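You operate a simulated robot arm through the tools that you are given. There is no shell and no other tool. Be economical: measure what you need, move in short steps, check, and stop when the job is done.

Carry out the task below with a simulated two-armed robot. There is one attempt and no reset: what you move stays moved.

Task
Open the right deep drawer, put the basin plug in the inside of the right deep drawer and shut the drawer again. Put one of the log cards from the grey worktop on top of the pink tissue box. Take the purple binder clip marked "B" from the shelf under the bench top and leave it on the counter of the white shelving. Put the box marked glands on the speckled worktop away on the bottom shelf of the small white unit. Switch the camera rocker off. Open the spill kit door, put the spill pad on the middle shelf of the store rack away on the upper spill kit shelf and shut the door again. Open the top desk drawer. The order is free. Set down upright: purple binder clip.
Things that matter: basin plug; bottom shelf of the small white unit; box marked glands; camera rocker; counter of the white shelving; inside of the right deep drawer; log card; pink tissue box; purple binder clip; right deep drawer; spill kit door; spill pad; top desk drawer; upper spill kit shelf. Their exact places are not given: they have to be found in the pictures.

Only the result counts: the job must be done as asked and must still hold three seconds after the hand-in. Knocking over, shifting, dropping, spilling or breaking anything else fails it.

Robot
Two 7-joint arms with two-finger parallel grippers on one trunk, on a base that drives. Base frame: it is fixed to the floor where the robot stands at the start and does not move with it; the origin is under the middle of the robot, x ahead of it, y to its left, z up. Units: m, degrees, N and s.
The left shoulder is at the start at [0.082, 0.174, 1.158], the right one opposite. With the tool pointing down near the work surface each hand reaches from about 0.1 to 0.56 m from the robot's upright axis, wherever it stands, measured 20 degrees to its own side. Places, roughly: basin plug (7x7x3 cm) [-0.2, 1, 0.9]; bottom shelf of the small white unit [0.7, -6.3, 0.3]; box marked glands [-1.25, -8, 1]; camera rocker [-1.7, -5.1, 0.8]; counter of the white shelving [2.3, -0.8, 1]; inside of the right deep drawer [0.7, 0.3, 0.2]; log card [-0.25, 1, 1]; pink tissue box [-3, 2, 1.75]; purple binder clip [-0.75, 1.25, 0.5]; right deep drawer [0.6, 0.2, 0.3]; spill kit door [-1, -7.8, 0.5]; spill pad [-4, 1, 1]; top desk drawer [-1.5, -5.1, 0.6]; upper spill kit shelf [-1.1, -8, 0.5]. Payload 3.6 kg a hand.
Tool frame (each hand has its own): the origin (TCP) lies between the finger pads and is the grasp point; the fingertips stand 0.03 m ahead of it; z points along the fingers, y is the line along which they close. Largest opening 0.11 m; finger width 0.02, thickness 0.01; the body of the gripper, 0.048 by 0.112 m, starts 0.055 m behind the TCP.
Orientation is told as [roll, pitch, yaw] about the base's x, y, z axes, in that order, counted from this pose: with the fingers straight down and closing along the base's y, the tool's x points along the base's -x, its y along +y and its z along -z.

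Tools
- The arms move only by the tool apply_moves. It takes "left_commands", "right_commands" or both (then of equal length, played together; a hand with none holds still); each is one flat list of numbers, 7 for each row, row after row: the finger opening in m, from 0 to 0.11, then the shift along the tool's x, y, z in m, then the turn, a rotation vector about the tool's x, y, z in degrees. In form: [gripper, tx, ty, tz, ax, ay, az, gripper, tx, ty, tz, ax, ay, az, ...]. A call has 1 to 8 rows; each row is the pose to reach, as a shift and turn from the pose commanded when the call began, along the tool's axes at that moment. Rows are played at 5 a second. More than 0.05 m and 8.6 degrees between two rows, or a gripper value outside its range, and nothing of the call is played. A pose out of reach is approached as far as the arm can. The call stops where the force on the tool passes 40 N (or 10 N more than at its start, if that is more) or the arm is blocked; 0.2 s more then pass. Each finger travels about 0.153 m/s and halts on what it meets, pressing with about 41 N; the grip force reading is that of the motor and also rises with nothing between the fingers. The clock runs only during rows and for 0.2 s after the last one: add rows that repeat a pose to give the fingers time. The reply holds the time, the measured pose of the TCP, the force on the tool along the base axes, the opening and the grip force, in the units named above and with some noise, with the torque about the TCP (base axes, N m) and any sound that the robot's microphone picked up.
- Cameras (640 x 400 px; columns grow to the right, rows downward): "scene" is now at [0.1252, 0.0631, 1.3035]; the picture's right is [0.87, -0.49, -0.00], its down [-0.40, -0.72, -0.57] and it looks along [0.27, 0.49, -0.82] (base axes); focal length 214 px, centre (320, 200). "left" rides on the left gripper at [0.072, -0.017, -0.103] in its tool frame; the picture's right is [0.23, 0.97, 0.00], its down [-0.76, 0.18, -0.62] and it looks along [-0.61, 0.14, 0.78] (tool axes); focal length 222 px, centre (320, 200). "right" rides on the right gripper at [0.072, 0.017, -0.103] in its tool frame; the picture's right is [-0.23, 0.97, 0.00], its down [-0.76, -0.18, -0.62] and it looks along [-0.61, -0.14, 0.78] (tool axes); focal length 222 px, centre (320, 200).
- capture(camera): a new picture of that camera. It takes no simulated time.
- slide_trunk(by): slides the trunk up (or, below 0, down) by that many m; the arms and the scene camera ride with it, the base frame stays. It gives what a move gives, with no picture.
- base_move(legs): drives the robot by 1 to 6 legs, each [ahead, left, turn to the left] in m, m and degrees, along the robot's own axes; the way and the turn of a leg run together, so that a leg with both is an arc; at most 1.5 m and 180 degrees a leg. The arms and the cameras ride along, it lands a little off, and it stops where it bumps. It gives what a move gives.
- turn_head(pan, tilt): turns the head with the scene camera to pan (to the left, within 86 degrees either way) and tilt (down, from -29 to 69), counted from straight ahead of the robot. It gives what a move gives.
- locate(camera, pixels): for up to 12 pixels [column, row] of the newest picture of that camera ("zoom" is the newest enlarged one), the place [x, y, z] in the base frame of the surface seen there, good to about 0.002 m. It takes no simulated time.
- inspect(camera, box): a new picture of the part [left, top, right, bottom] of that camera's present view, enlarged. It takes no simulated time.
- close_job(): hands the job in; it is judged then, once.

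Work in short steps. Measure before you move; look again where a grasp or a placing could have gone wrong, and mend it. You have 322 turns and 196 pictures in all, those below and enlarged ones among them. Open the grippers and draw the arms clear of the work before you hand the job in, unless the task says otherwise.

The tools are called after "Request:" by a JSON object that holds its "fn" and its "kwargs". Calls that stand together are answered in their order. apply_moves: Moves the arms, as the interface text tells. Its arguments: {"type":"object","properties":{"left_commands":{"type":"array","items":{"type":"number"}},"right_commands":{"type":"array","items":{"type":"number"}}},"required":[]} The other tools are called the same way: slide_trunk (by) slides the trunk up or down; base_move (legs) drives the base; turn_head (pan, tilt) turns the head that bears the scene camera; capture (camera) takes a picture; locate (camera, pixels) gives the place of the surface under pixels of a picture; inspect (camera, box) takes an enlarged picture of a part of a camera's view; close_job () hands the job in.

At the start:

```text
time: 0.0
left_eef_pos: [0.3741, 0.4307, 1.1878]
left_tcp_rot: [0.1, 0.1, 0.0]
left_ft_force: [1.1, 0.0, 0.2]
left_ft_torque: [-0.01, 0.06, 0.02]
left_grip_width: 0.1097
left_finger_force: 0.0
right_eef_pos: [0.3429, 0.0653, 1.1273]
right_tcp_rot: [0.0, 0.1, -0.1]
right_ft_force: [0.2, 0.6, 0.3]
right_ft_torque: [0.03, -0.01, 0.0]
right_grip_width: 0.1105
right_finger_force: 0.0
trunk travel left (down, up): [-0.275, 0.488]
robot x, y, heading: [0.0001, -0.0005, -0.2]
head pan, tilt: [60.9, 55.5]
```

scene: 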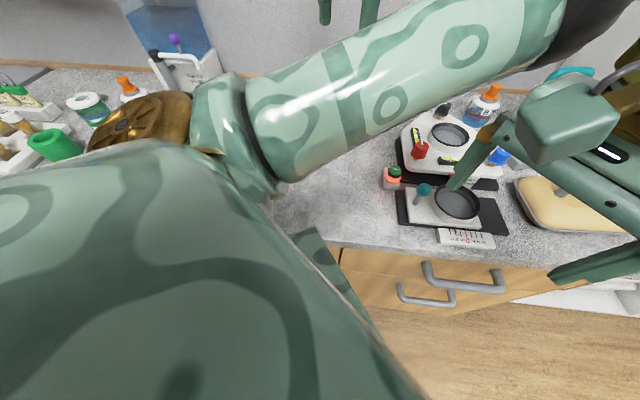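
right: 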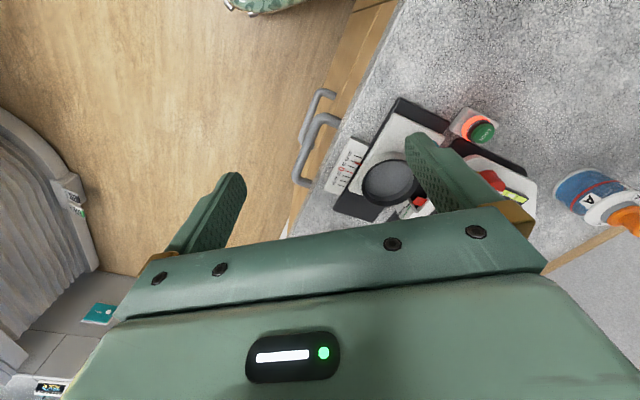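
left: 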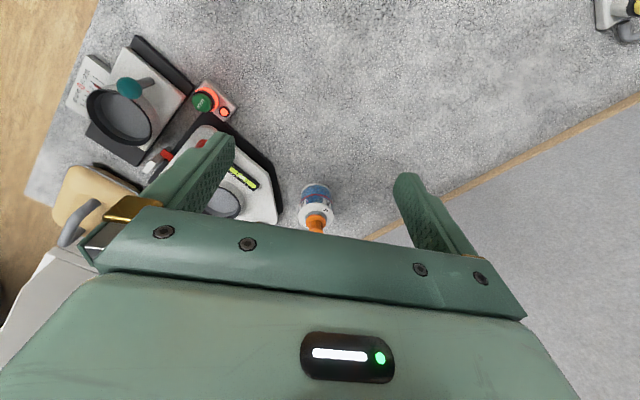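

The scene picture shows a grey worktop ahead-left with drawers at the lower right. I turn the head to look around first.

Request:
{"fn": "turn_head", "kwargs": {"pan": 0, "tilt": 40}}

Request:
{"fn": "capture", "kwargs": {"camera": "scene"}}

Request:
{"fn": "turn_head", "kwargs": {"pan": 80, "tilt": 25}}

Request:
{"fn": "capture", "kwargs": {"camera": "scene"}}

```text
time: 1.3
left_eef_pos: [0.3752, 0.4302, 1.1869]
left_tcp_rot: [0.1, 0.0, 0.0]
left_ft_force: [0.1, -0.3, -0.3]
left_ft_torque: [-0.02, -0.01, -0.01]
left_grip_width: 0.11
left_finger_force: 0.0
right_eef_pos: [0.3427, 0.064, 1.1251]
right_tcp_rot: [0.0, 0.2, 0.0]
right_ft_force: [0.6, -0.6, 0.5]
right_ft_torque: [0.02, -0.02, 0.0]
right_grip_width: 0.1099
right_finger_force: 0.2
trunk travel left (down, up): [-0.275, 0.488]
robot x, y, heading: [0.0012, 0.0004, -0.1]
head pan, tilt: [0.0, 40.0]
```

```text
192 pictures are left
```

scene: 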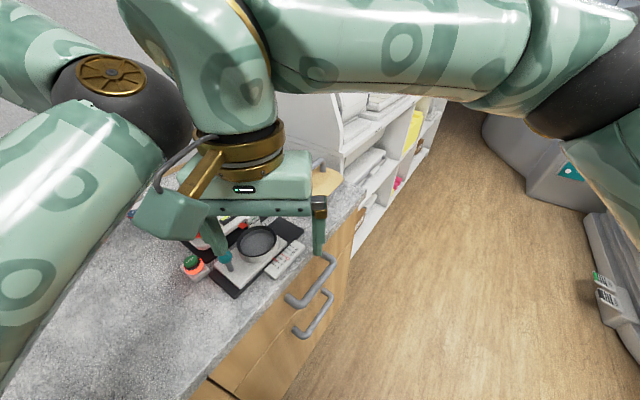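

```text
time: 2.8
left_eef_pos: [0.3734, 0.4307, 1.1879]
left_tcp_rot: [0.1, 0.0, 0.0]
left_ft_force: [-0.3, 0.1, 0.1]
left_ft_torque: [0.01, 0.01, 0.02]
left_grip_width: 0.1103
left_finger_force: 0.0
right_eef_pos: [0.342, 0.0646, 1.1265]
right_tcp_rot: [0.0, 0.2, -0.1]
right_ft_force: [-0.1, -0.2, -0.2]
right_ft_torque: [0.02, -0.01, 0.01]
right_grip_width: 0.11
right_finger_force: 0.1
trunk travel left (down, up): [-0.275, 0.488]
robot x, y, heading: [-0.0035, -0.0039, 0.2]
head pan, tilt: [80.0, 25.0]
```

```text
191 pictures are left
```

scene: 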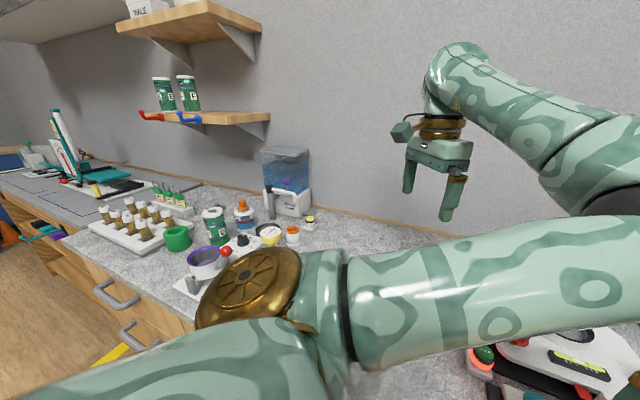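

The view shows a bench running left of me with racks, a basin and a shelf. I locate several bench points to get its direction and heights.

Request:
{"fn": "locate", "kwargs": {"camera": "scene", "pixels": [[70, 240], [180, 312], [115, 300], [205, 255], [180, 240], [268, 235], [290, 195], [160, 120], [380, 225], [90, 190], [120, 185], [30, 230]]}}

Request:
{"fn": "inspect", "kwargs": {"camera": "scene", "box": [0, 100, 320, 300]}}

```text
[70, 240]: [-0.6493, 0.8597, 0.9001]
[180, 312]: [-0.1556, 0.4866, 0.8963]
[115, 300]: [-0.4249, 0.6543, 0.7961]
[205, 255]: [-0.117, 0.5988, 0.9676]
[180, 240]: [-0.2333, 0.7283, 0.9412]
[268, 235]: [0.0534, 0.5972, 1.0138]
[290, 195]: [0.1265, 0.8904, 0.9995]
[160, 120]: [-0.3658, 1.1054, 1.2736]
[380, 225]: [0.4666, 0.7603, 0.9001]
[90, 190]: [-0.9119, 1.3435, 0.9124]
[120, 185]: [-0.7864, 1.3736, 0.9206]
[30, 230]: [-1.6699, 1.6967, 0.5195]
```

```text
2.00 times, centred on (160, 200) of scene
```

zoom: 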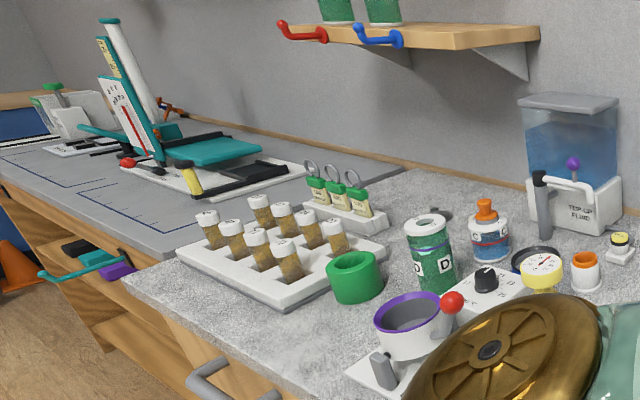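

The bench front edge runs at about -37° (facing it needs a 53° left turn), 0.3 m away. I check my right side before driving.

Request:
{"fn": "turn_head", "kwargs": {"pan": -80, "tilt": 25}}

Request:
{"fn": "capture", "kwargs": {"camera": "scene"}}

Request:
{"fn": "turn_head", "kwargs": {"pan": -35, "tilt": 25}}

Request:
{"fn": "capture", "kwargs": {"camera": "scene"}}

```text
time: 5.3
left_eef_pos: [0.3745, 0.4312, 1.188]
left_tcp_rot: [0.1, 0.0, 0.1]
left_ft_force: [0.4, 0.4, -0.1]
left_ft_torque: [0.0, 0.0, 0.01]
left_grip_width: 0.1099
left_finger_force: 0.0
right_eef_pos: [0.3421, 0.0646, 1.1266]
right_tcp_rot: [0.0, 0.1, -0.1]
right_ft_force: [0.5, -0.5, 1.0]
right_ft_torque: [0.0, 0.03, -0.02]
right_grip_width: 0.1098
right_finger_force: 0.0
trunk travel left (down, up): [-0.275, 0.488]
robot x, y, heading: [0.0018, 0.0016, 0.0]
head pan, tilt: [-80.0, 25.0]
```

```text
189 pictures are left
```

scene: 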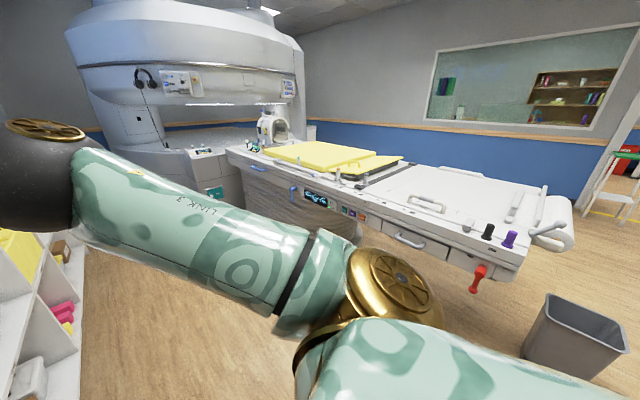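

```text
time: 6.4
left_eef_pos: [0.3734, 0.43, 1.188]
left_tcp_rot: [0.1, 0.1, 0.0]
left_ft_force: [0.9, 0.2, -0.9]
left_ft_torque: [0.0, -0.01, 0.0]
left_grip_width: 0.11
left_finger_force: 0.0
right_eef_pos: [0.3427, 0.064, 1.1271]
right_tcp_rot: [-0.1, 0.1, -0.1]
right_ft_force: [-0.4, 0.4, -0.2]
right_ft_torque: [0.01, -0.02, -0.02]
right_grip_width: 0.1101
right_finger_force: 0.1
trunk travel left (down, up): [-0.275, 0.488]
robot x, y, heading: [0.0024, -0.0011, 0.0]
head pan, tilt: [-35.0, 25.0]
```

```text
188 pictures are left
```

scene: 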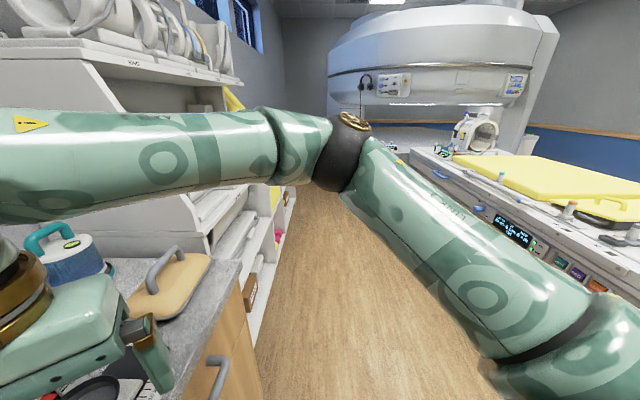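

The patient table lies to my right. I measure how much room there is between bench and table.

Request:
{"fn": "locate", "kwargs": {"camera": "scene", "pixels": [[420, 155], [480, 220], [560, 270], [470, 340], [380, 330], [320, 200], [265, 285], [245, 330], [285, 205], [230, 230], [300, 185], [330, 160]]}}

```text
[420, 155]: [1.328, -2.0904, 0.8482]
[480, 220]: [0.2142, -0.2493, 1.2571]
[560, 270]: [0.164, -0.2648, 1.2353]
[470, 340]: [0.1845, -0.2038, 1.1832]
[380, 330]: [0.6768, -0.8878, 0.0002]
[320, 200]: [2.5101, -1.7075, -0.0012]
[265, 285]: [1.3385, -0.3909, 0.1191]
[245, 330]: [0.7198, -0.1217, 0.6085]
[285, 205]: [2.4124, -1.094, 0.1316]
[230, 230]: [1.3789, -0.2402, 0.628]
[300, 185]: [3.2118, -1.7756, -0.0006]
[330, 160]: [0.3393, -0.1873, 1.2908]
```

There are ~2 m of free floor, so I raise the trunk a bit, back away, and turn to face the bench.

Request:
{"fn": "slide_trunk", "kwargs": {"by": 0.15}}

Request:
{"fn": "base_move", "kwargs": {"legs": [[-0.2, -0.25, 0], [0, 0, 53]]}}

Request:
{"fn": "turn_head", "kwargs": {"pan": 0, "tilt": 45}}

Request:
{"fn": "capture", "kwargs": {"camera": "scene"}}

```text
time: 8.2
left_eef_pos: [0.3735, 0.43, 1.3379]
left_tcp_rot: [0.1, 0.0, -0.1]
left_ft_force: [-0.2, 0.4, 0.5]
left_ft_torque: [-0.01, 0.02, 0.0]
left_grip_width: 0.1099
left_finger_force: 0.1
right_eef_pos: [0.3433, 0.0637, 1.2762]
right_tcp_rot: [0.1, 0.2, 0.0]
right_ft_force: [-0.4, 0.0, -0.1]
right_ft_torque: [0.0, 0.0, 0.02]
right_grip_width: 0.1102
right_finger_force: 0.1
trunk travel left (down, up): [-0.425, 0.338]
robot x, y, heading: [0.0012, -0.0019, 0.1]
head pan, tilt: [-35.0, 25.0]
```

```text
time: 12.7
left_eef_pos: [-0.3219, 0.304, 1.3361]
left_tcp_rot: [0.1, 0.0, 53.4]
left_ft_force: [0.3, 0.4, -0.5]
left_ft_torque: [0.0, 0.0, -0.03]
left_grip_width: 0.1102
left_finger_force: 0.0
right_eef_pos: [-0.0462, 0.0615, 1.2764]
right_tcp_rot: [0.1, 0.1, 53.3]
right_ft_force: [-0.5, 0.6, -0.7]
right_ft_torque: [0.01, -0.01, -0.03]
right_grip_width: 0.1101
right_finger_force: 0.1
trunk travel left (down, up): [-0.425, 0.338]
robot x, y, heading: [-0.1976, -0.2512, 53.3]
head pan, tilt: [-35.0, 25.0]
```

```text
time: 13.7
left_eef_pos: [-0.3214, 0.3051, 1.3375]
left_tcp_rot: [0.1, 0.0, 53.4]
left_ft_force: [1.0, 0.0, 0.1]
left_ft_torque: [0.0, 0.0, -0.01]
left_grip_width: 0.1099
left_finger_force: 0.0
right_eef_pos: [-0.0458, 0.0612, 1.2764]
right_tcp_rot: [0.1, 0.1, 53.3]
right_ft_force: [0.5, 0.3, -0.7]
right_ft_torque: [0.02, 0.01, 0.01]
right_grip_width: 0.1101
right_finger_force: 0.0
trunk travel left (down, up): [-0.425, 0.338]
robot x, y, heading: [-0.2004, -0.2534, 53.4]
head pan, tilt: [0.0, 45.0]
```

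```text
187 pictures are left
```

scene: 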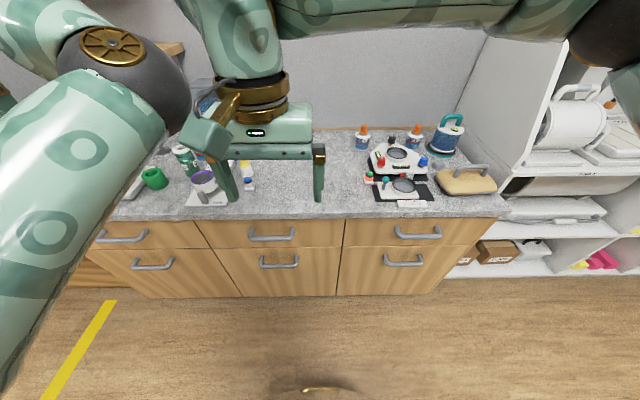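

Three drawer columns are visible, with the right deep drawer's handle at (403,262). I inspect closely and locate the handle ends and front face.

Request:
{"fn": "locate", "kwargs": {"camera": "scene", "pixels": [[386, 257], [403, 264], [422, 263], [403, 250], [350, 248], [450, 248], [345, 294], [430, 292], [417, 238], [278, 265], [400, 287]]}}

Request:
{"fn": "inspect", "kwargs": {"camera": "scene", "box": [100, 100, 540, 300]}}

```text
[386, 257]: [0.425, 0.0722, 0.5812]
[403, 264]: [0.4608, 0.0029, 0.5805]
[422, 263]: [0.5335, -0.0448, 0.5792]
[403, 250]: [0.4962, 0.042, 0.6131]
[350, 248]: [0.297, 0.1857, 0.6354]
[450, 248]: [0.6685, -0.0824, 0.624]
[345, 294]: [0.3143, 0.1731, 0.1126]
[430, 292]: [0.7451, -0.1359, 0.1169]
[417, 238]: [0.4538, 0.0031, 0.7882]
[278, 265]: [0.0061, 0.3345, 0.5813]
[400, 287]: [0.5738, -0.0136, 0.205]
```

```text
1.45 times, centred on (320, 200) of scene
```

zoom: 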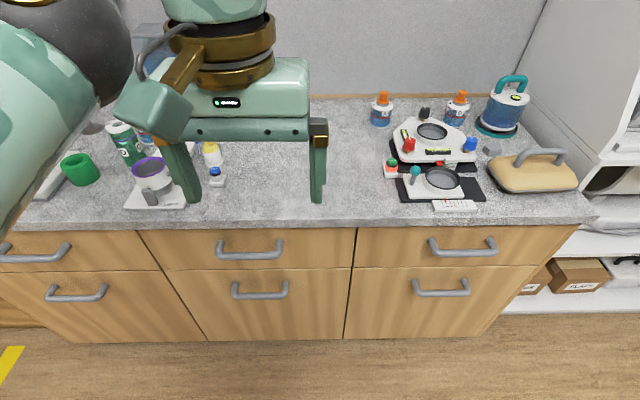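

The right deep drawer's handle bar is at about (0.46,0.00..., z 0.58), front face z 0.11–0.63. Next I find the basin plug and log cards: drive left 0.6 m along the bench and look.

Request:
{"fn": "base_move", "kwargs": {"legs": [[0, 0.6, 0]]}}

Request:
{"fn": "turn_head", "kwargs": {"pan": -12, "tilt": 35}}

Request:
{"fn": "capture", "kwargs": {"camera": "scene"}}

Request:
{"fn": "capture", "kwargs": {"camera": "left"}}

```text
time: 17.1
left_eef_pos: [-0.8045, 0.6603, 1.3374]
left_tcp_rot: [0.1, 0.0, 53.6]
left_ft_force: [-1.0, -0.1, 0.3]
left_ft_torque: [0.0, -0.04, -0.03]
left_grip_width: 0.1101
left_finger_force: 0.2
right_eef_pos: [-0.5283, 0.4187, 1.2781]
right_tcp_rot: [0.0, 0.1, 53.5]
right_ft_force: [1.1, 0.2, 0.0]
right_ft_torque: [0.0, -0.02, 0.0]
right_grip_width: 0.1099
right_finger_force: 0.2
trunk travel left (down, up): [-0.425, 0.338]
robot x, y, heading: [-0.6795, 0.1053, 53.8]
head pan, tilt: [0.0, 45.0]
```

```text
time: 17.8
left_eef_pos: [-0.806, 0.66, 1.3382]
left_tcp_rot: [0.0, 0.0, 53.7]
left_ft_force: [-1.0, 0.5, -0.9]
left_ft_torque: [-0.02, -0.02, -0.02]
left_grip_width: 0.1103
left_finger_force: 0.1
right_eef_pos: [-0.5291, 0.4182, 1.2762]
right_tcp_rot: [0.0, 0.2, 53.4]
right_ft_force: [0.1, -0.8, -0.2]
right_ft_torque: [-0.01, 0.0, -0.02]
right_grip_width: 0.1098
right_finger_force: 0.1
trunk travel left (down, up): [-0.425, 0.338]
robot x, y, heading: [-0.6817, 0.1037, 53.6]
head pan, tilt: [-12.0, 35.0]
```

```text
185 pictures are left
```

scene: 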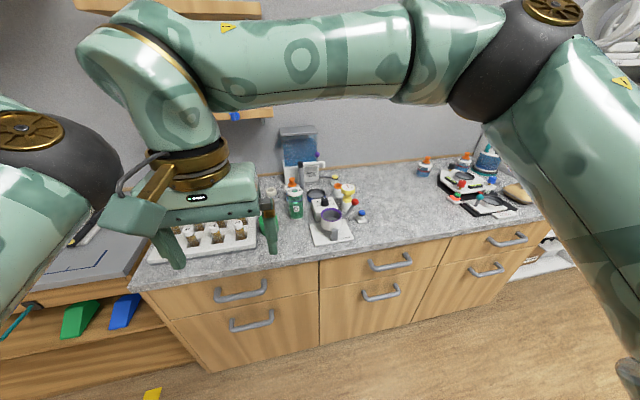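

```text
184 pictures are left
```

left: 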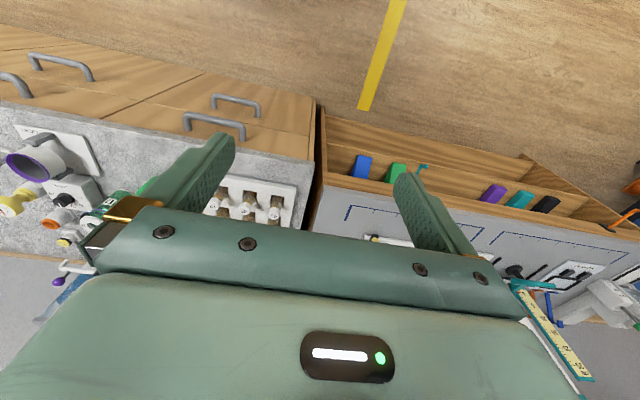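

Binder clips are visible on the shelf under the left bench. I zoom in to find the plug and log cards around the sink-like objects.

Request:
{"fn": "inspect", "kwargs": {"camera": "scene", "box": [240, 110, 400, 250]}}

Request:
{"fn": "locate", "kwargs": {"camera": "scene", "pixels": [[333, 218], [315, 195], [348, 188], [362, 217], [295, 205], [335, 177], [240, 230], [300, 165], [269, 190], [60, 260], [75, 320], [120, 315]]}}

```text
2.86 times, centred on (320, 180) of scene
```

zoom: 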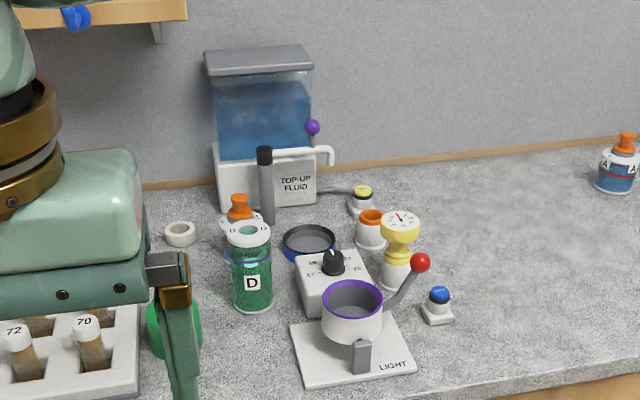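

```text
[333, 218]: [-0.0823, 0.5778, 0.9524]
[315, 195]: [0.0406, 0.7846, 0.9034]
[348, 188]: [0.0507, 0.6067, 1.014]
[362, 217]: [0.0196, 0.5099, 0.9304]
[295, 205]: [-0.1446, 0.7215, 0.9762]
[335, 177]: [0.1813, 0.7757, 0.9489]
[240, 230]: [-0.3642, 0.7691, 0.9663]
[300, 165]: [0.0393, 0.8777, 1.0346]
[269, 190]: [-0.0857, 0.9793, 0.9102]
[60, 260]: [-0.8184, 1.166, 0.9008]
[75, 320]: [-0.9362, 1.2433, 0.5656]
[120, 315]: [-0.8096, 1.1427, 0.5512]
```

A white ring object at (-0.086,0.979,0.91) might be the plug. The left arm blocks the view, so I retract both hands towards the robot.

Request:
{"fn": "apply_moves", "kwargs": {"left_commands": [0.11, 0.03, 0.02, 0.03, 0, 0, 0, 0.11, 0.06, 0.04, 0.06, 0, 0, 0, 0.11, 0.09, 0.06, 0.09, 0, 0, 0, 0.11, 0.12, 0.08, 0.12, 0, 0, 0, 0.11, 0.15, 0.1, 0.15, 0, 0, 0, 0.11, 0.18, 0.12, 0.18, 0, 0, 0, 0.11, 0.2, 0.14, 0.21, 0, 0, 0, 0.11, 0.22, 0.15, 0.24, 0, 0, 0], "right_commands": [0.11, 0.03, -0.03, 0.03, 0, 0, 0, 0.11, 0.06, -0.06, 0.06, 0, 0, 0, 0.11, 0.09, -0.09, 0.09, 0, 0, 0, 0.11, 0.12, -0.12, 0.12, 0, 0, 0, 0.11, 0.15, -0.16, 0.15, 0, 0, 0, 0.11, 0.17, -0.2, 0.17, 0, 0, 0, 0.11, 0.17, -0.24, 0.2, 0, 0, 0, 0.11, 0.17, -0.28, 0.2, 0, 0, 0]}}

Request:
{"fn": "capture", "kwargs": {"camera": "scene"}}

```text
refused: row 1 steps farther than a row can; nothing moved
```

```text
182 pictures are left
```

scene: 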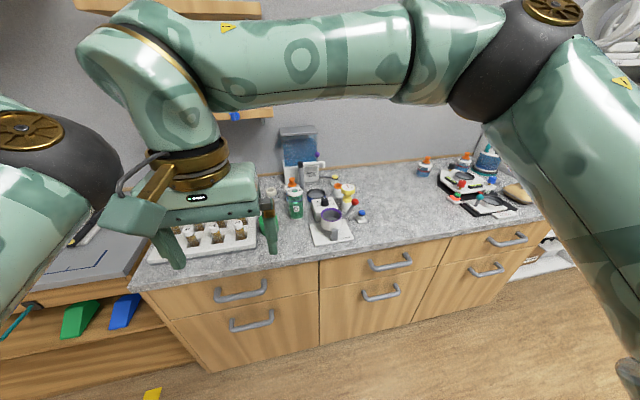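

The step norm was over 0.05 m, so I repeat with smaller steps.

Request:
{"fn": "apply_moves", "kwargs": {"left_commands": [0.11, 0.025, 0.018, 0.028, 0, 0, 0, 0.11, 0.05, 0.036, 0.056, 0, 0, 0, 0.11, 0.075, 0.054, 0.084, 0, 0, 0, 0.11, 0.1, 0.072, 0.112, 0, 0, 0, 0.11, 0.125, 0.09, 0.14, 0, 0, 0, 0.11, 0.15, 0.108, 0.168, 0, 0, 0, 0.11, 0.175, 0.126, 0.196, 0, 0, 0, 0.11, 0.2, 0.144, 0.224, 0, 0, 0], "right_commands": [0.11, 0.022, -0.035, 0.022, 0, 0, 0, 0.11, 0.044, -0.07, 0.044, 0, 0, 0, 0.11, 0.066, -0.105, 0.066, 0, 0, 0, 0.11, 0.088, -0.14, 0.088, 0, 0, 0, 0.11, 0.11, -0.175, 0.11, 0, 0, 0, 0.11, 0.132, -0.21, 0.132, 0, 0, 0, 0.11, 0.154, -0.245, 0.154, 0, 0, 0, 0.11, 0.176, -0.28, 0.176, 0, 0, 0]}}

Request:
{"fn": "capture", "kwargs": {"camera": "scene"}}

```text
time: 19.6
left_eef_pos: [-1.0372, 0.5853, 1.1131]
left_tcp_rot: [0.2, -0.1, 53.6]
left_ft_force: [-0.2, -1.0, -0.5]
left_ft_torque: [0.0, 0.04, -0.04]
left_grip_width: 0.11
left_finger_force: 0.2
right_eef_pos: [-0.3625, 0.2103, 1.0851]
right_tcp_rot: [0.1, 0.0, 53.7]
right_ft_force: [0.0, -0.1, -0.8]
right_ft_torque: [0.02, -0.01, 0.01]
right_grip_width: 0.11
right_finger_force: 0.0
right hand out of reach, approached as far as the arm can: row 5, 6, 7, 8
trunk travel left (down, up): [-0.425, 0.338]
robot x, y, heading: [-0.6822, 0.102, 53.6]
head pan, tilt: [-12.0, 35.0]
```

```text
181 pictures are left
```

scene: 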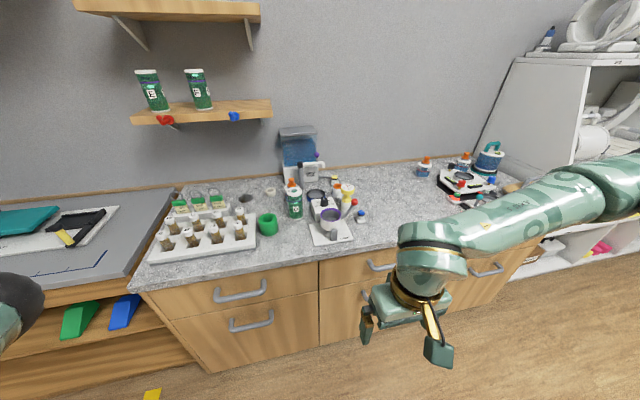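

Much clearer. I zoom on the left part of the worktop.

Request:
{"fn": "inspect", "kwargs": {"camera": "scene", "box": [140, 165, 300, 265]}}

Request:
{"fn": "locate", "kwargs": {"camera": "scene", "pixels": [[246, 198], [246, 194], [270, 191], [199, 197], [267, 225], [180, 208], [200, 245]]}}

Request:
{"fn": "turn_head", "kwargs": {"pan": 40, "tilt": 35}}

Request:
{"fn": "capture", "kwargs": {"camera": "scene"}}

```text
4.00 times, centred on (220, 215) of scene
```

zoom: 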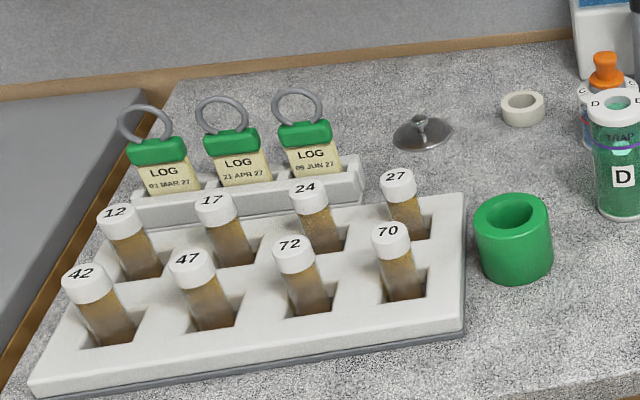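

```text
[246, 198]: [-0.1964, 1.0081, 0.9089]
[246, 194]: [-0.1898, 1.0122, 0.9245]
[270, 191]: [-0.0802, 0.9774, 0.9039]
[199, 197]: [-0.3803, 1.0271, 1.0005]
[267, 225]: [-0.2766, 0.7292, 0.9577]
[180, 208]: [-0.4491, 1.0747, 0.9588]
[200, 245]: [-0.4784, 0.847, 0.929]
```

```text
time: 20.8
left_eef_pos: [-1.038, 0.5859, 1.1134]
left_tcp_rot: [0.1, -0.1, 53.6]
left_ft_force: [-0.3, -0.6, -0.1]
left_ft_torque: [0.0, 0.01, -0.04]
left_grip_width: 0.11
left_finger_force: 0.1
right_eef_pos: [-0.3627, 0.2132, 1.0851]
right_tcp_rot: [0.1, 0.1, 53.5]
right_ft_force: [-0.6, -0.5, 0.4]
right_ft_torque: [-0.02, 0.01, 0.0]
right_grip_width: 0.11
right_finger_force: 0.0
trunk travel left (down, up): [-0.425, 0.338]
robot x, y, heading: [-0.6812, 0.1034, 53.7]
head pan, tilt: [40.0, 35.0]
```

```text
179 pictures are left
```

scene: 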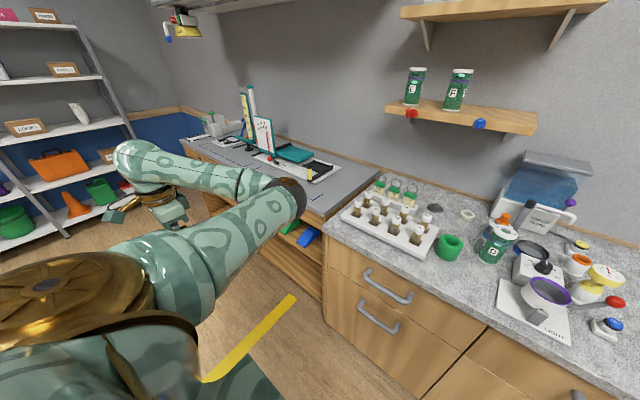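

Found: the basin plug (metal disc with knob) at (-0.193,1.010), log cards in a stand at about (-0.38,1.03). First the drawer: I drive right to the right deep drawer, lower the trunk, and begin turning the right hand to point forward.

Request:
{"fn": "base_move", "kwargs": {"legs": [[0, -0.78, -0.7]]}}

Request:
{"fn": "apply_moves", "kwargs": {"right_commands": [0.11, -0.02, 0, 0, -4.62, -4.62, 4.62, 0.11, -0.04, 0, 0, -9.24, -9.24, 9.24, 0.11, -0.06, 0, 0, -13.86, -13.86, 13.86, 0.11, -0.08, 0, 0, -18.48, -18.48, 18.48, 0.11, -0.1, 0, 0, -23.1, -23.1, 23.1, 0.11, -0.11, 0, 0, -27.72, -27.72, 27.72, 0.11, -0.12, 0, 0, -32.34, -32.34, 32.34, 0.11, -0.13, 0, 0, -36.96, -36.96, 36.96]}}

Request:
{"fn": "apply_moves", "kwargs": {"right_commands": [0.11, 0, 0, 0, -4.62, -4.62, 4.62, 0.11, 0, 0, 0, -9.24, -9.24, 9.24, 0.11, 0, 0, 0, -13.86, -13.86, 13.86, 0.11, 0, 0, 0, -18.48, -18.48, 18.48, 0.11, 0, 0, 0, -23.1, -23.1, 23.1, 0.11, 0, 0, 0, -27.72, -27.72, 27.72, 0.11, 0, 0, 0, -32.34, -32.34, 32.34]}}

Request:
{"fn": "slide_trunk", "kwargs": {"by": -0.425}}

```text
time: 25.0
left_eef_pos: [-0.4128, 0.1284, 1.1134]
left_tcp_rot: [0.1, 0.0, 53.3]
left_ft_force: [0.0, 1.0, 0.3]
left_ft_torque: [-0.01, -0.01, 0.05]
left_grip_width: 0.1099
left_finger_force: 0.0
right_eef_pos: [0.262, -0.2512, 1.0856]
right_tcp_rot: [0.1, 0.2, 53.2]
right_ft_force: [0.6, -0.9, -0.1]
right_ft_torque: [0.05, -0.01, 0.03]
right_grip_width: 0.1104
right_finger_force: 0.1
trunk travel left (down, up): [-0.425, 0.338]
robot x, y, heading: [-0.0569, -0.358, 53.3]
head pan, tilt: [40.0, 35.0]
```

```text
time: 26.8
left_eef_pos: [-0.4121, 0.1269, 1.1118]
left_tcp_rot: [0.1, 0.0, 53.3]
left_ft_force: [0.1, -0.1, 0.6]
left_ft_torque: [0.01, -0.01, -0.01]
left_grip_width: 0.1101
left_finger_force: 0.0
right_eef_pos: [0.3325, -0.1553, 1.0876]
right_tcp_rot: [40.3, -18.9, 13.7]
right_ft_force: [0.2, -0.3, 0.2]
right_ft_torque: [0.02, 0.04, 0.01]
right_grip_width: 0.1099
right_finger_force: 0.0
right hand out of reach, approached as far as the arm can: row 8
trunk travel left (down, up): [-0.425, 0.338]
robot x, y, heading: [-0.0554, -0.3571, 53.4]
head pan, tilt: [40.0, 35.0]
```

```text
time: 28.4
left_eef_pos: [-0.41, 0.1256, 1.1143]
left_tcp_rot: [0.2, -0.1, 53.4]
left_ft_force: [0.2, -0.5, 0.2]
left_ft_torque: [0.05, 0.03, -0.01]
left_grip_width: 0.1101
left_finger_force: 0.0
right_eef_pos: [0.3448, -0.1725, 1.0745]
right_tcp_rot: [79.6, -21.1, -21.4]
right_ft_force: [0.9, 0.2, -0.2]
right_ft_torque: [0.03, -0.02, -0.01]
right_grip_width: 0.1102
right_finger_force: 0.1
right hand out of reach, approached as far as the arm can: row 1, 2, 3, 4, 5, 6
trunk travel left (down, up): [-0.425, 0.338]
robot x, y, heading: [-0.0573, -0.3567, 53.5]
head pan, tilt: [40.0, 35.0]
stopped in row 7 (right hand): the arm was blocked; the commanded pose is now the measured one
```

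```text
refused: -0.425 is not a number from -0.4 to 0.4
```

The turn stopped about 22° short. I lower the trunk in steps and look at the right hand.

Request:
{"fn": "slide_trunk", "kwargs": {"by": -0.4}}

Request:
{"fn": "turn_head", "kwargs": {"pan": -20, "tilt": 50}}

Request:
{"fn": "capture", "kwargs": {"camera": "scene"}}

Request:
{"fn": "capture", "kwargs": {"camera": "right"}}

```text
time: 32.2
left_eef_pos: [-0.4118, 0.1278, 0.7134]
left_tcp_rot: [0.1, -0.1, 53.4]
left_ft_force: [-0.8, 0.1, -0.8]
left_ft_torque: [-0.02, 0.02, 0.02]
left_grip_width: 0.11
left_finger_force: 0.2
right_eef_pos: [0.3544, -0.155, 0.5686]
right_tcp_rot: [58.7, -14.3, -14.9]
right_ft_force: [-0.1, -0.6, -0.5]
right_ft_torque: [-0.02, 0.0, 0.02]
right_grip_width: 0.1099
right_finger_force: 0.0
trunk travel left (down, up): [-0.025, 0.738]
robot x, y, heading: [-0.0572, -0.3562, 53.3]
head pan, tilt: [40.0, 35.0]
```

```text
time: 33.5
left_eef_pos: [-0.414, 0.1279, 0.7127]
left_tcp_rot: [0.1, 0.0, 53.3]
left_ft_force: [0.4, -0.4, -0.3]
left_ft_torque: [-0.01, 0.01, 0.03]
left_grip_width: 0.11
left_finger_force: 0.0
right_eef_pos: [0.3552, -0.1563, 0.5686]
right_tcp_rot: [58.7, -14.4, -14.9]
right_ft_force: [-0.1, 1.1, 0.2]
right_ft_torque: [0.01, 0.02, 0.01]
right_grip_width: 0.1101
right_finger_force: 0.0
trunk travel left (down, up): [-0.025, 0.738]
robot x, y, heading: [-0.0558, -0.3564, 53.4]
head pan, tilt: [-20.0, 50.0]
```

```text
178 pictures are left
```

scene: 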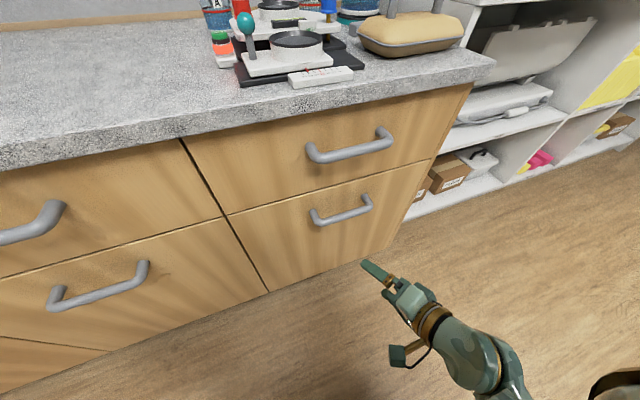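

```text
177 pictures are left
```

right: 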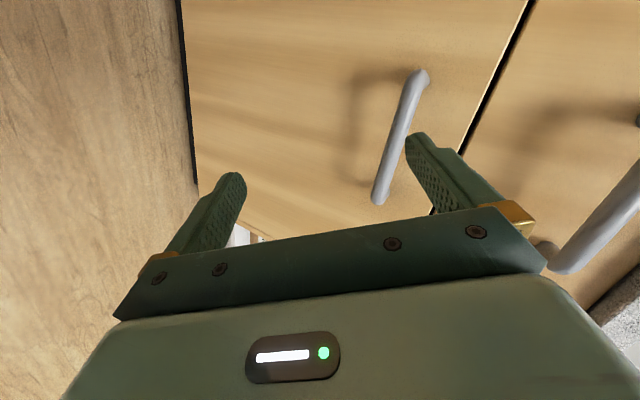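

The hand is tilted 30° down and forward, a good grasping angle for the bar. I square it to the bar (about 26° turn), raise it slightly, set the opening to 6 cm and drive 0.09 m ahead.

Request:
{"fn": "apply_moves", "kwargs": {"right_commands": [0.06, -0.0055, 0.0145, -0.0033, 0.36, -2.82, 5.82, 0.06, -0.011, 0.029, -0.0066, 0.72, -5.65, 11.65, 0.06, -0.0166, 0.0433, -0.01, 1.09, -8.48, 17.5, 0.06, -0.0221, 0.0578, -0.0133, 1.45, -11.3, 23.3]}}

Request:
{"fn": "base_move", "kwargs": {"legs": [[0.09, 0, 0]]}}

Request:
{"fn": "capture", "kwargs": {"camera": "right"}}

```text
time: 34.2
left_eef_pos: [-0.4124, 0.1268, 0.7126]
left_tcp_rot: [0.1, 0.0, 53.2]
left_ft_force: [0.0, 0.3, 0.5]
left_ft_torque: [-0.01, 0.02, -0.01]
left_grip_width: 0.1099
left_finger_force: 0.0
right_eef_pos: [0.3623, -0.1583, 0.5659]
right_tcp_rot: [56.2, -15.6, -14.0]
right_ft_force: [0.5, 0.5, 0.3]
right_ft_torque: [-0.01, -0.05, 0.0]
right_grip_width: 0.0596
right_finger_force: 0.0
right hand out of reach, approached as far as the arm can: row 1, 2, 3
trunk travel left (down, up): [-0.025, 0.738]
robot x, y, heading: [-0.056, -0.3533, 53.3]
head pan, tilt: [-20.0, 50.0]
stopped in row 3 (right hand): the arm was blocked; the commanded pose is now the measured one
```

```text
time: 35.3
left_eef_pos: [-0.3585, 0.1999, 0.7124]
left_tcp_rot: [0.0, 0.0, 53.3]
left_ft_force: [-0.3, -0.1, 0.9]
left_ft_torque: [-0.01, 0.0, 0.0]
left_grip_width: 0.1103
left_finger_force: 0.1
right_eef_pos: [0.4159, -0.0866, 0.5664]
right_tcp_rot: [56.2, -15.4, -13.9]
right_ft_force: [-0.1, 0.3, 0.2]
right_ft_torque: [0.01, -0.01, 0.02]
right_grip_width: 0.06
right_finger_force: 0.0
trunk travel left (down, up): [-0.025, 0.738]
robot x, y, heading: [-0.0045, -0.2848, 53.3]
head pan, tilt: [-20.0, 50.0]
```

```text
176 pictures are left
```

right: 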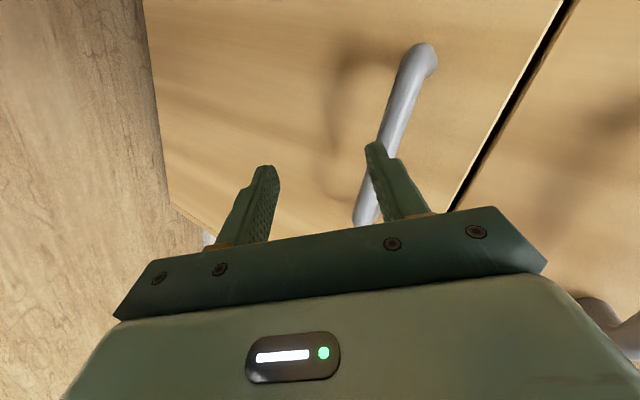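

That wrist turn direction is at a joint limit. I turn the hand about its own axis the other way (≈-155°) in steps, which gives the same grasp from the other side.

Request:
{"fn": "apply_moves", "kwargs": {"right_commands": [0.06, 0, 0, 0, 0, 0, -8, 0.06, 0, 0, 0, 0, 0, -16, 0.06, 0, 0, 0, 0, 0, -24, 0.06, 0, 0, 0, 0, 0, -32, 0.06, 0, 0, 0, 0, 0, -40, 0.06, 0, 0, 0, 0, 0, -48, 0.06, 0, 0, 0, 0, 0, -56, 0.06, 0, 0, 0, 0, 0, -64]}}

Request:
{"fn": "apply_moves", "kwargs": {"right_commands": [0.06, 0, 0, 0, 0, 0, -8, 0.06, 0, 0, 0, 0, 0, -16, 0.06, 0, 0, 0, 0, 0, -24, 0.06, 0, 0, 0, 0, 0, -32, 0.06, 0, 0, 0, 0, 0, -40, 0.06, 0, 0, 0, 0, 0, -48, 0.06, 0, 0, 0, 0, 0, -56, 0.06, 0, 0, 0, 0, 0, -64]}}

```text
time: 37.1
left_eef_pos: [-0.3569, 0.1995, 0.7137]
left_tcp_rot: [0.1, -0.1, 53.3]
left_ft_force: [-0.3, 0.9, -0.4]
left_ft_torque: [0.0, -0.03, -0.02]
left_grip_width: 0.1099
left_finger_force: 0.0
right_eef_pos: [0.4753, -0.1492, 0.5847]
right_tcp_rot: [13.7, -56.9, 51.2]
right_ft_force: [0.2, 0.2, -1.1]
right_ft_torque: [-0.02, -0.02, -0.03]
right_grip_width: 0.0603
right_finger_force: 0.0
right hand out of reach, approached as far as the arm can: row 3, 4, 5, 6, 7, 8
trunk travel left (down, up): [-0.025, 0.738]
robot x, y, heading: [0.0019, -0.2841, 53.6]
head pan, tilt: [-20.0, 50.0]
```

```text
time: 38.9
left_eef_pos: [-0.3589, 0.1984, 0.7136]
left_tcp_rot: [0.1, -0.1, 53.3]
left_ft_force: [0.1, 0.2, -0.6]
left_ft_torque: [0.03, -0.03, 0.01]
left_grip_width: 0.1101
left_finger_force: 0.0
right_eef_pos: [0.5852, -0.086, 0.7235]
right_tcp_rot: [-50.1, -40.3, 131.7]
right_ft_force: [-0.1, -0.2, -0.7]
right_ft_torque: [0.01, 0.01, 0.03]
right_grip_width: 0.0598
right_finger_force: 0.0
right hand out of reach, approached as far as the arm can: row 1, 2, 3, 4, 5, 6, 7, 8
trunk travel left (down, up): [-0.025, 0.738]
robot x, y, heading: [-0.0032, -0.2884, 53.2]
head pan, tilt: [-20.0, 50.0]
```

The reported pose wandered to (0.585,-0.086,0.72), so I check with pictures before going on.

Request:
{"fn": "capture", "kwargs": {"camera": "scene"}}

Request:
{"fn": "capture", "kwargs": {"camera": "right"}}

```text
175 pictures are left
```

scene: 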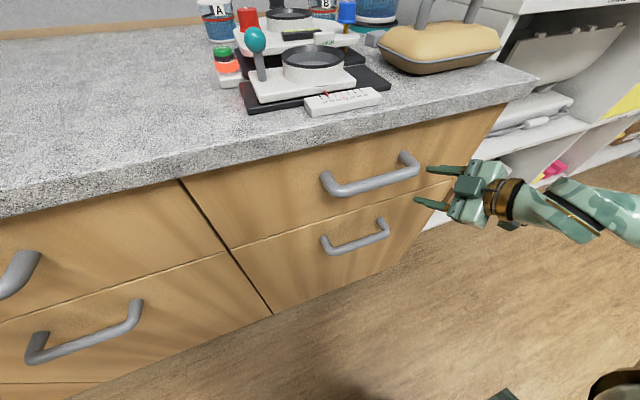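

```text
174 pictures are left
```

right: 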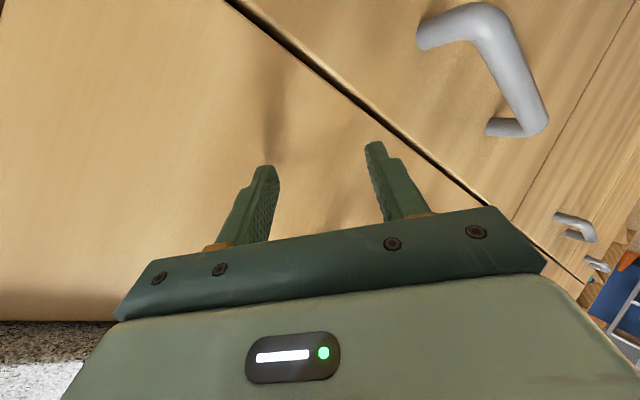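

The elbow swung outward and the pose is poor. I'll use a hooking grasp instead: back off, turn the wrist back so the fingers close sideways, pointing forward-down.

Request:
{"fn": "base_move", "kwargs": {"legs": [[-0.2, 0, 0]]}}

Request:
{"fn": "apply_moves", "kwargs": {"right_commands": [0.03, 0, 0, 0, 0, 0, 8, 0.0, 0, 0, 0, 0, 0, 16, 0.0, 0, 0, 0, 0, 0, 24, 0.0, 0, 0, 0, 0, 0, 32, 0.0, 0, 0, 0, 0, 0, 38, 0, 0, 0, 0, 0, 0, 38]}}

Request:
{"fn": "capture", "kwargs": {"camera": "scene"}}

```text
time: 40.5
left_eef_pos: [-0.4772, 0.0395, 0.7123]
left_tcp_rot: [0.1, 0.0, 53.2]
left_ft_force: [-0.2, 0.2, 0.2]
left_ft_torque: [0.01, 0.02, 0.01]
left_grip_width: 0.1101
left_finger_force: 0.1
right_eef_pos: [0.4666, -0.2447, 0.7237]
right_tcp_rot: [-50.0, -40.3, 131.7]
right_ft_force: [0.3, 0.3, 0.4]
right_ft_torque: [-0.01, -0.03, 0.0]
right_grip_width: 0.0599
right_finger_force: 0.1
trunk travel left (down, up): [-0.025, 0.738]
robot x, y, heading: [-0.1218, -0.4452, 53.2]
head pan, tilt: [-20.0, 50.0]
```

```text
time: 41.9
left_eef_pos: [-0.4783, 0.0406, 0.7128]
left_tcp_rot: [0.1, 0.0, 53.3]
left_ft_force: [0.3, -0.3, -0.7]
left_ft_torque: [0.0, -0.04, 0.0]
left_grip_width: 0.1101
left_finger_force: 0.0
right_eef_pos: [0.4659, -0.2441, 0.7236]
right_tcp_rot: [-7.0, -60.3, 78.3]
right_ft_force: [-0.4, 0.1, 0.1]
right_ft_torque: [-0.03, -0.02, 0.0]
right_grip_width: 0.0
right_finger_force: 38.2
trunk travel left (down, up): [-0.025, 0.738]
robot x, y, heading: [-0.1204, -0.4416, 53.5]
head pan, tilt: [-20.0, 50.0]
```

```text
173 pictures are left
```

scene: 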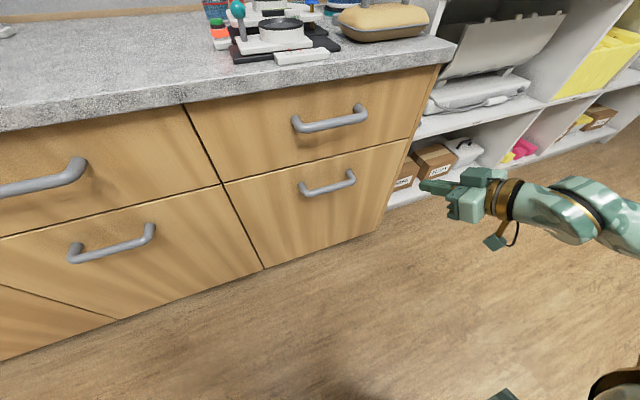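

Now I turn the hand to the hook pose: fingers closed, 60° down, squared to the bench.

Request:
{"fn": "apply_moves", "kwargs": {"right_commands": [0, 0.009, 0.0227, 0.0016, 2.2, 6.14, 3.16, 0, 0.018, 0.0454, 0.0032, 4.4, 12.28, 6.32, 0, 0.027, 0.0681, 0.0048, 6.6, 18.42, 9.48, 0, 0.036, 0.0908, 0.0064, 8.8, 24.56, 12.64, 0, 0.045, 0.1135, 0.008, 11.0, 30.7, 15.8]}}

Request:
{"fn": "capture", "kwargs": {"camera": "right"}}

```text
time: 43.1
left_eef_pos: [-0.4774, 0.0406, 0.7102]
left_tcp_rot: [0.0, 0.0, 53.3]
left_ft_force: [-0.9, 0.2, -0.6]
left_ft_torque: [-0.01, -0.05, 0.02]
left_grip_width: 0.11
left_finger_force: 0.1
right_eef_pos: [0.3914, -0.1773, 0.6695]
right_tcp_rot: [-0.1, -30.1, 53.5]
right_ft_force: [-1.4, 0.3, -0.1]
right_ft_torque: [0.01, -0.01, -0.01]
right_grip_width: 0.0
right_finger_force: 38.1
right hand out of reach, approached as far as the arm can: row 1, 2, 3, 4, 5
trunk travel left (down, up): [-0.025, 0.738]
robot x, y, heading: [-0.122, -0.4453, 53.2]
head pan, tilt: [-20.0, 50.0]
```

```text
172 pictures are left
```

right: 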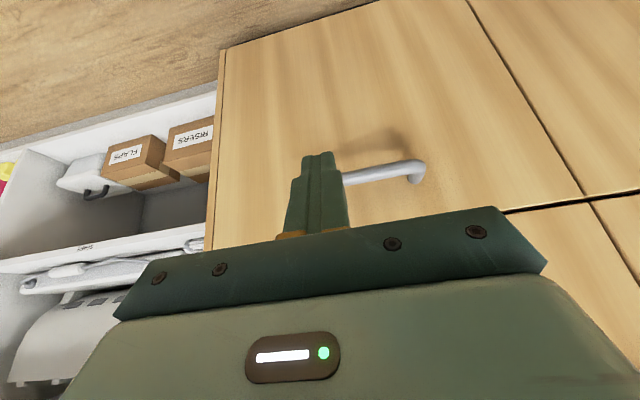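

The hand is now exactly in the hook pose. I re-measure the handle from the last scene picture.

Request:
{"fn": "locate", "kwargs": {"camera": "scene", "pixels": [[303, 193], [315, 193], [328, 189], [340, 187], [353, 177], [328, 186], [326, 180], [331, 193]]}}

Request:
{"fn": "inspect", "kwargs": {"camera": "scene", "box": [270, 140, 430, 240]}}

```text
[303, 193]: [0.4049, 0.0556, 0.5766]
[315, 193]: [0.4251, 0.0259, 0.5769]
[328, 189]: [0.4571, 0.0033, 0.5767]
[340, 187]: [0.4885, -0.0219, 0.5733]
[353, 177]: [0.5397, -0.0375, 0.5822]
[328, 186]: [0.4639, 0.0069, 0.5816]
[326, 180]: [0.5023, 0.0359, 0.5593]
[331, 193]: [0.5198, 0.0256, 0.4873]
```

```text
4.00 times, centred on (350, 190) of scene
```

zoom: 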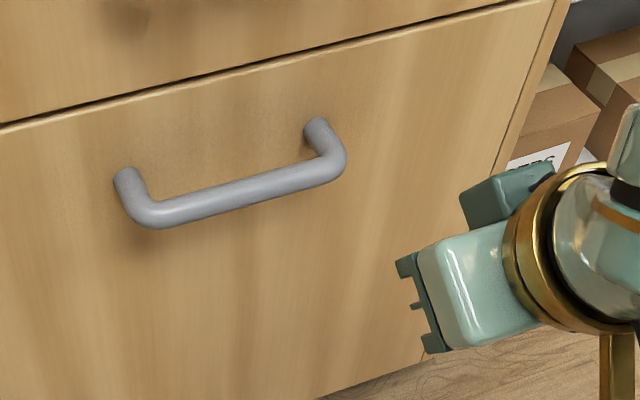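

Bar centre is at n≈0.286, z≈0.575, face at n≈0.3315 (n = bench-normal coordinate). I drive 0.19 ahead and 0.03 left, and steepen the tilt by 5°.

Request:
{"fn": "base_move", "kwargs": {"legs": [[0.19, 0.03, 0]]}}

Request:
{"fn": "apply_moves", "kwargs": {"right_commands": [0, 0, 0, 0, 0, 5, 0, 0, 0, 0, 0, 0, 5, 0]}}

```text
time: 44.6
left_eef_pos: [-0.3877, 0.2109, 0.7132]
left_tcp_rot: [0.1, 0.1, 53.3]
left_ft_force: [0.2, 0.0, 0.0]
left_ft_torque: [0.0, 0.01, -0.03]
left_grip_width: 0.11
left_finger_force: 0.1
right_eef_pos: [0.4815, -0.0115, 0.6699]
right_tcp_rot: [0.0, -30.0, 53.5]
right_ft_force: [-0.2, 0.8, -0.2]
right_ft_torque: [0.03, -0.02, -0.01]
right_grip_width: 0.0001
right_finger_force: 38.5
trunk travel left (down, up): [-0.025, 0.738]
robot x, y, heading: [-0.0321, -0.275, 53.0]
head pan, tilt: [-20.0, 50.0]
```

```text
time: 45.2
left_eef_pos: [-0.3894, 0.2108, 0.7124]
left_tcp_rot: [0.1, 0.1, 53.3]
left_ft_force: [-0.2, -0.6, -0.2]
left_ft_torque: [0.05, 0.01, -0.03]
left_grip_width: 0.1101
left_finger_force: 0.1
right_eef_pos: [0.4815, -0.0111, 0.6702]
right_tcp_rot: [-0.1, -25.0, 53.5]
right_ft_force: [0.3, 0.2, 0.6]
right_ft_torque: [0.01, 0.01, 0.0]
right_grip_width: 0.0
right_finger_force: 37.5
trunk travel left (down, up): [-0.025, 0.738]
robot x, y, heading: [-0.0369, -0.2742, 53.4]
head pan, tilt: [-20.0, 50.0]
```

TCP needs +0.0215 forward and then 0.09 down into the gap behind the bar.

Request:
{"fn": "apply_moves", "kwargs": {"right_commands": [0, -0.0195, 0, 0.0091, 0, 0, 0, 0, -0.01, 0, 0.0295, 0, 0, 0, 0, -0.0005, 0, 0.0499, 0, 0, 0, 0, 0.009, 0, 0.0703, 0, 0, 0, 0, 0.0185, 0, 0.0907, 0, 0, 0]}}

Request:
{"fn": "capture", "kwargs": {"camera": "right"}}

```text
time: 45.7
left_eef_pos: [-0.3867, 0.2105, 0.7119]
left_tcp_rot: [0.1, 0.0, 53.1]
left_ft_force: [-1.0, 0.9, -0.9]
left_ft_torque: [-0.03, 0.02, -0.01]
left_grip_width: 0.1101
left_finger_force: 0.0
right_eef_pos: [0.4881, -0.0011, 0.6689]
right_tcp_rot: [0.0, -24.2, 53.7]
right_ft_force: [-7.6, -4.7, -0.9]
right_ft_torque: [0.58, -0.8, -0.06]
right_grip_width: 0.0
right_finger_force: 37.5
trunk travel left (down, up): [-0.025, 0.738]
robot x, y, heading: [-0.0303, -0.2741, 53.2]
head pan, tilt: [-20.0, 50.0]
stopped in row 2 (right hand): the force on the tool passed its limit at 47 N (the readings are from after the stop); the commanded pose is now the measured one
```

```text
170 pictures are left
```

right: 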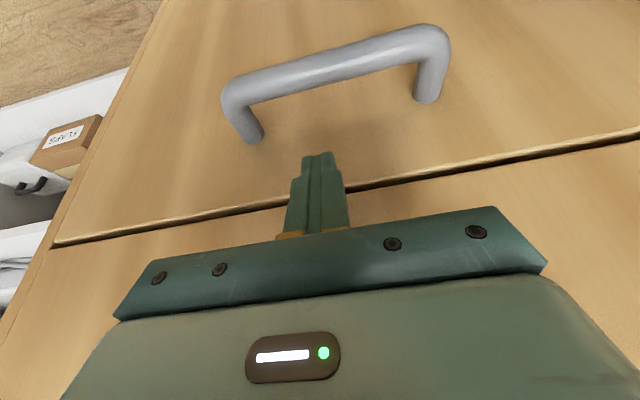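

The wrist touched the upper handle. I approach on a path further back first, then down behind the bar.

Request:
{"fn": "apply_moves", "kwargs": {"right_commands": [0, 0.0314, 0, 0.0177, 0, 0, 0, 0, 0.026, 0, 0.0338, 0, 0, 0, 0, 0.0207, 0, 0.0499, 0, 0, 0, 0, 0.0243, 0, 0.0665, 0, 0, 0, 0, 0.0278, 0, 0.0829, 0, 0, 0]}}

Request:
{"fn": "capture", "kwargs": {"camera": "right"}}

```text
time: 46.9
left_eef_pos: [-0.3871, 0.2113, 0.7123]
left_tcp_rot: [0.1, 0.0, 53.2]
left_ft_force: [0.0, 0.5, 0.0]
left_ft_torque: [0.0, -0.01, 0.0]
left_grip_width: 0.1098
left_finger_force: 0.1
right_eef_pos: [0.4924, 0.0069, 0.5812]
right_tcp_rot: [-0.1, -24.4, 53.8]
right_ft_force: [1.5, 4.3, 7.0]
right_ft_torque: [0.02, -0.13, 0.1]
right_grip_width: 0.0002
right_finger_force: 37.5
trunk travel left (down, up): [-0.025, 0.738]
robot x, y, heading: [-0.0347, -0.2751, 53.3]
head pan, tilt: [-20.0, 50.0]
```

```text
169 pictures are left
```

right: 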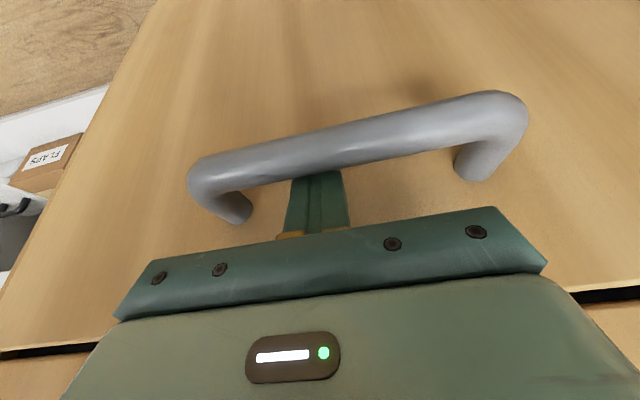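

The fingers are hooked behind the bar. I pull by driving back 0.1 m and check.

Request:
{"fn": "base_move", "kwargs": {"legs": [[-0.1, 0, 0]]}}

Request:
{"fn": "capture", "kwargs": {"camera": "right"}}

```text
time: 48.0
left_eef_pos: [-0.4466, 0.1312, 0.7128]
left_tcp_rot: [0.1, 0.0, 53.1]
left_ft_force: [0.8, 0.1, -0.7]
left_ft_torque: [0.02, -0.01, 0.0]
left_grip_width: 0.1102
left_finger_force: 0.0
right_eef_pos: [0.4343, -0.0749, 0.5781]
right_tcp_rot: [-0.1, -24.2, 53.6]
right_ft_force: [1.0, -0.5, 0.0]
right_ft_torque: [-0.03, 0.03, 0.01]
right_grip_width: 0.0
right_finger_force: 37.7
trunk travel left (down, up): [-0.025, 0.738]
robot x, y, heading: [-0.0938, -0.3546, 53.1]
head pan, tilt: [-20.0, 50.0]
```

```text
168 pictures are left
```

right: 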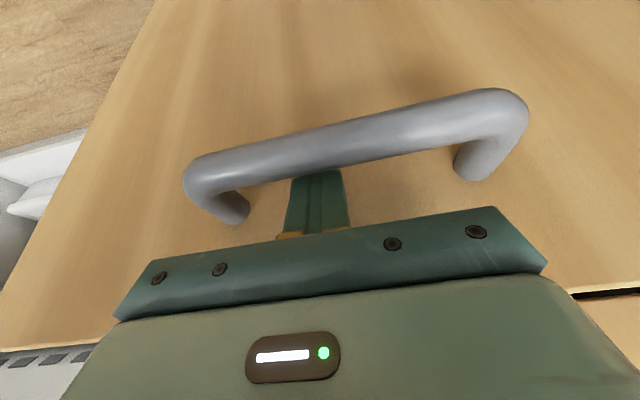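

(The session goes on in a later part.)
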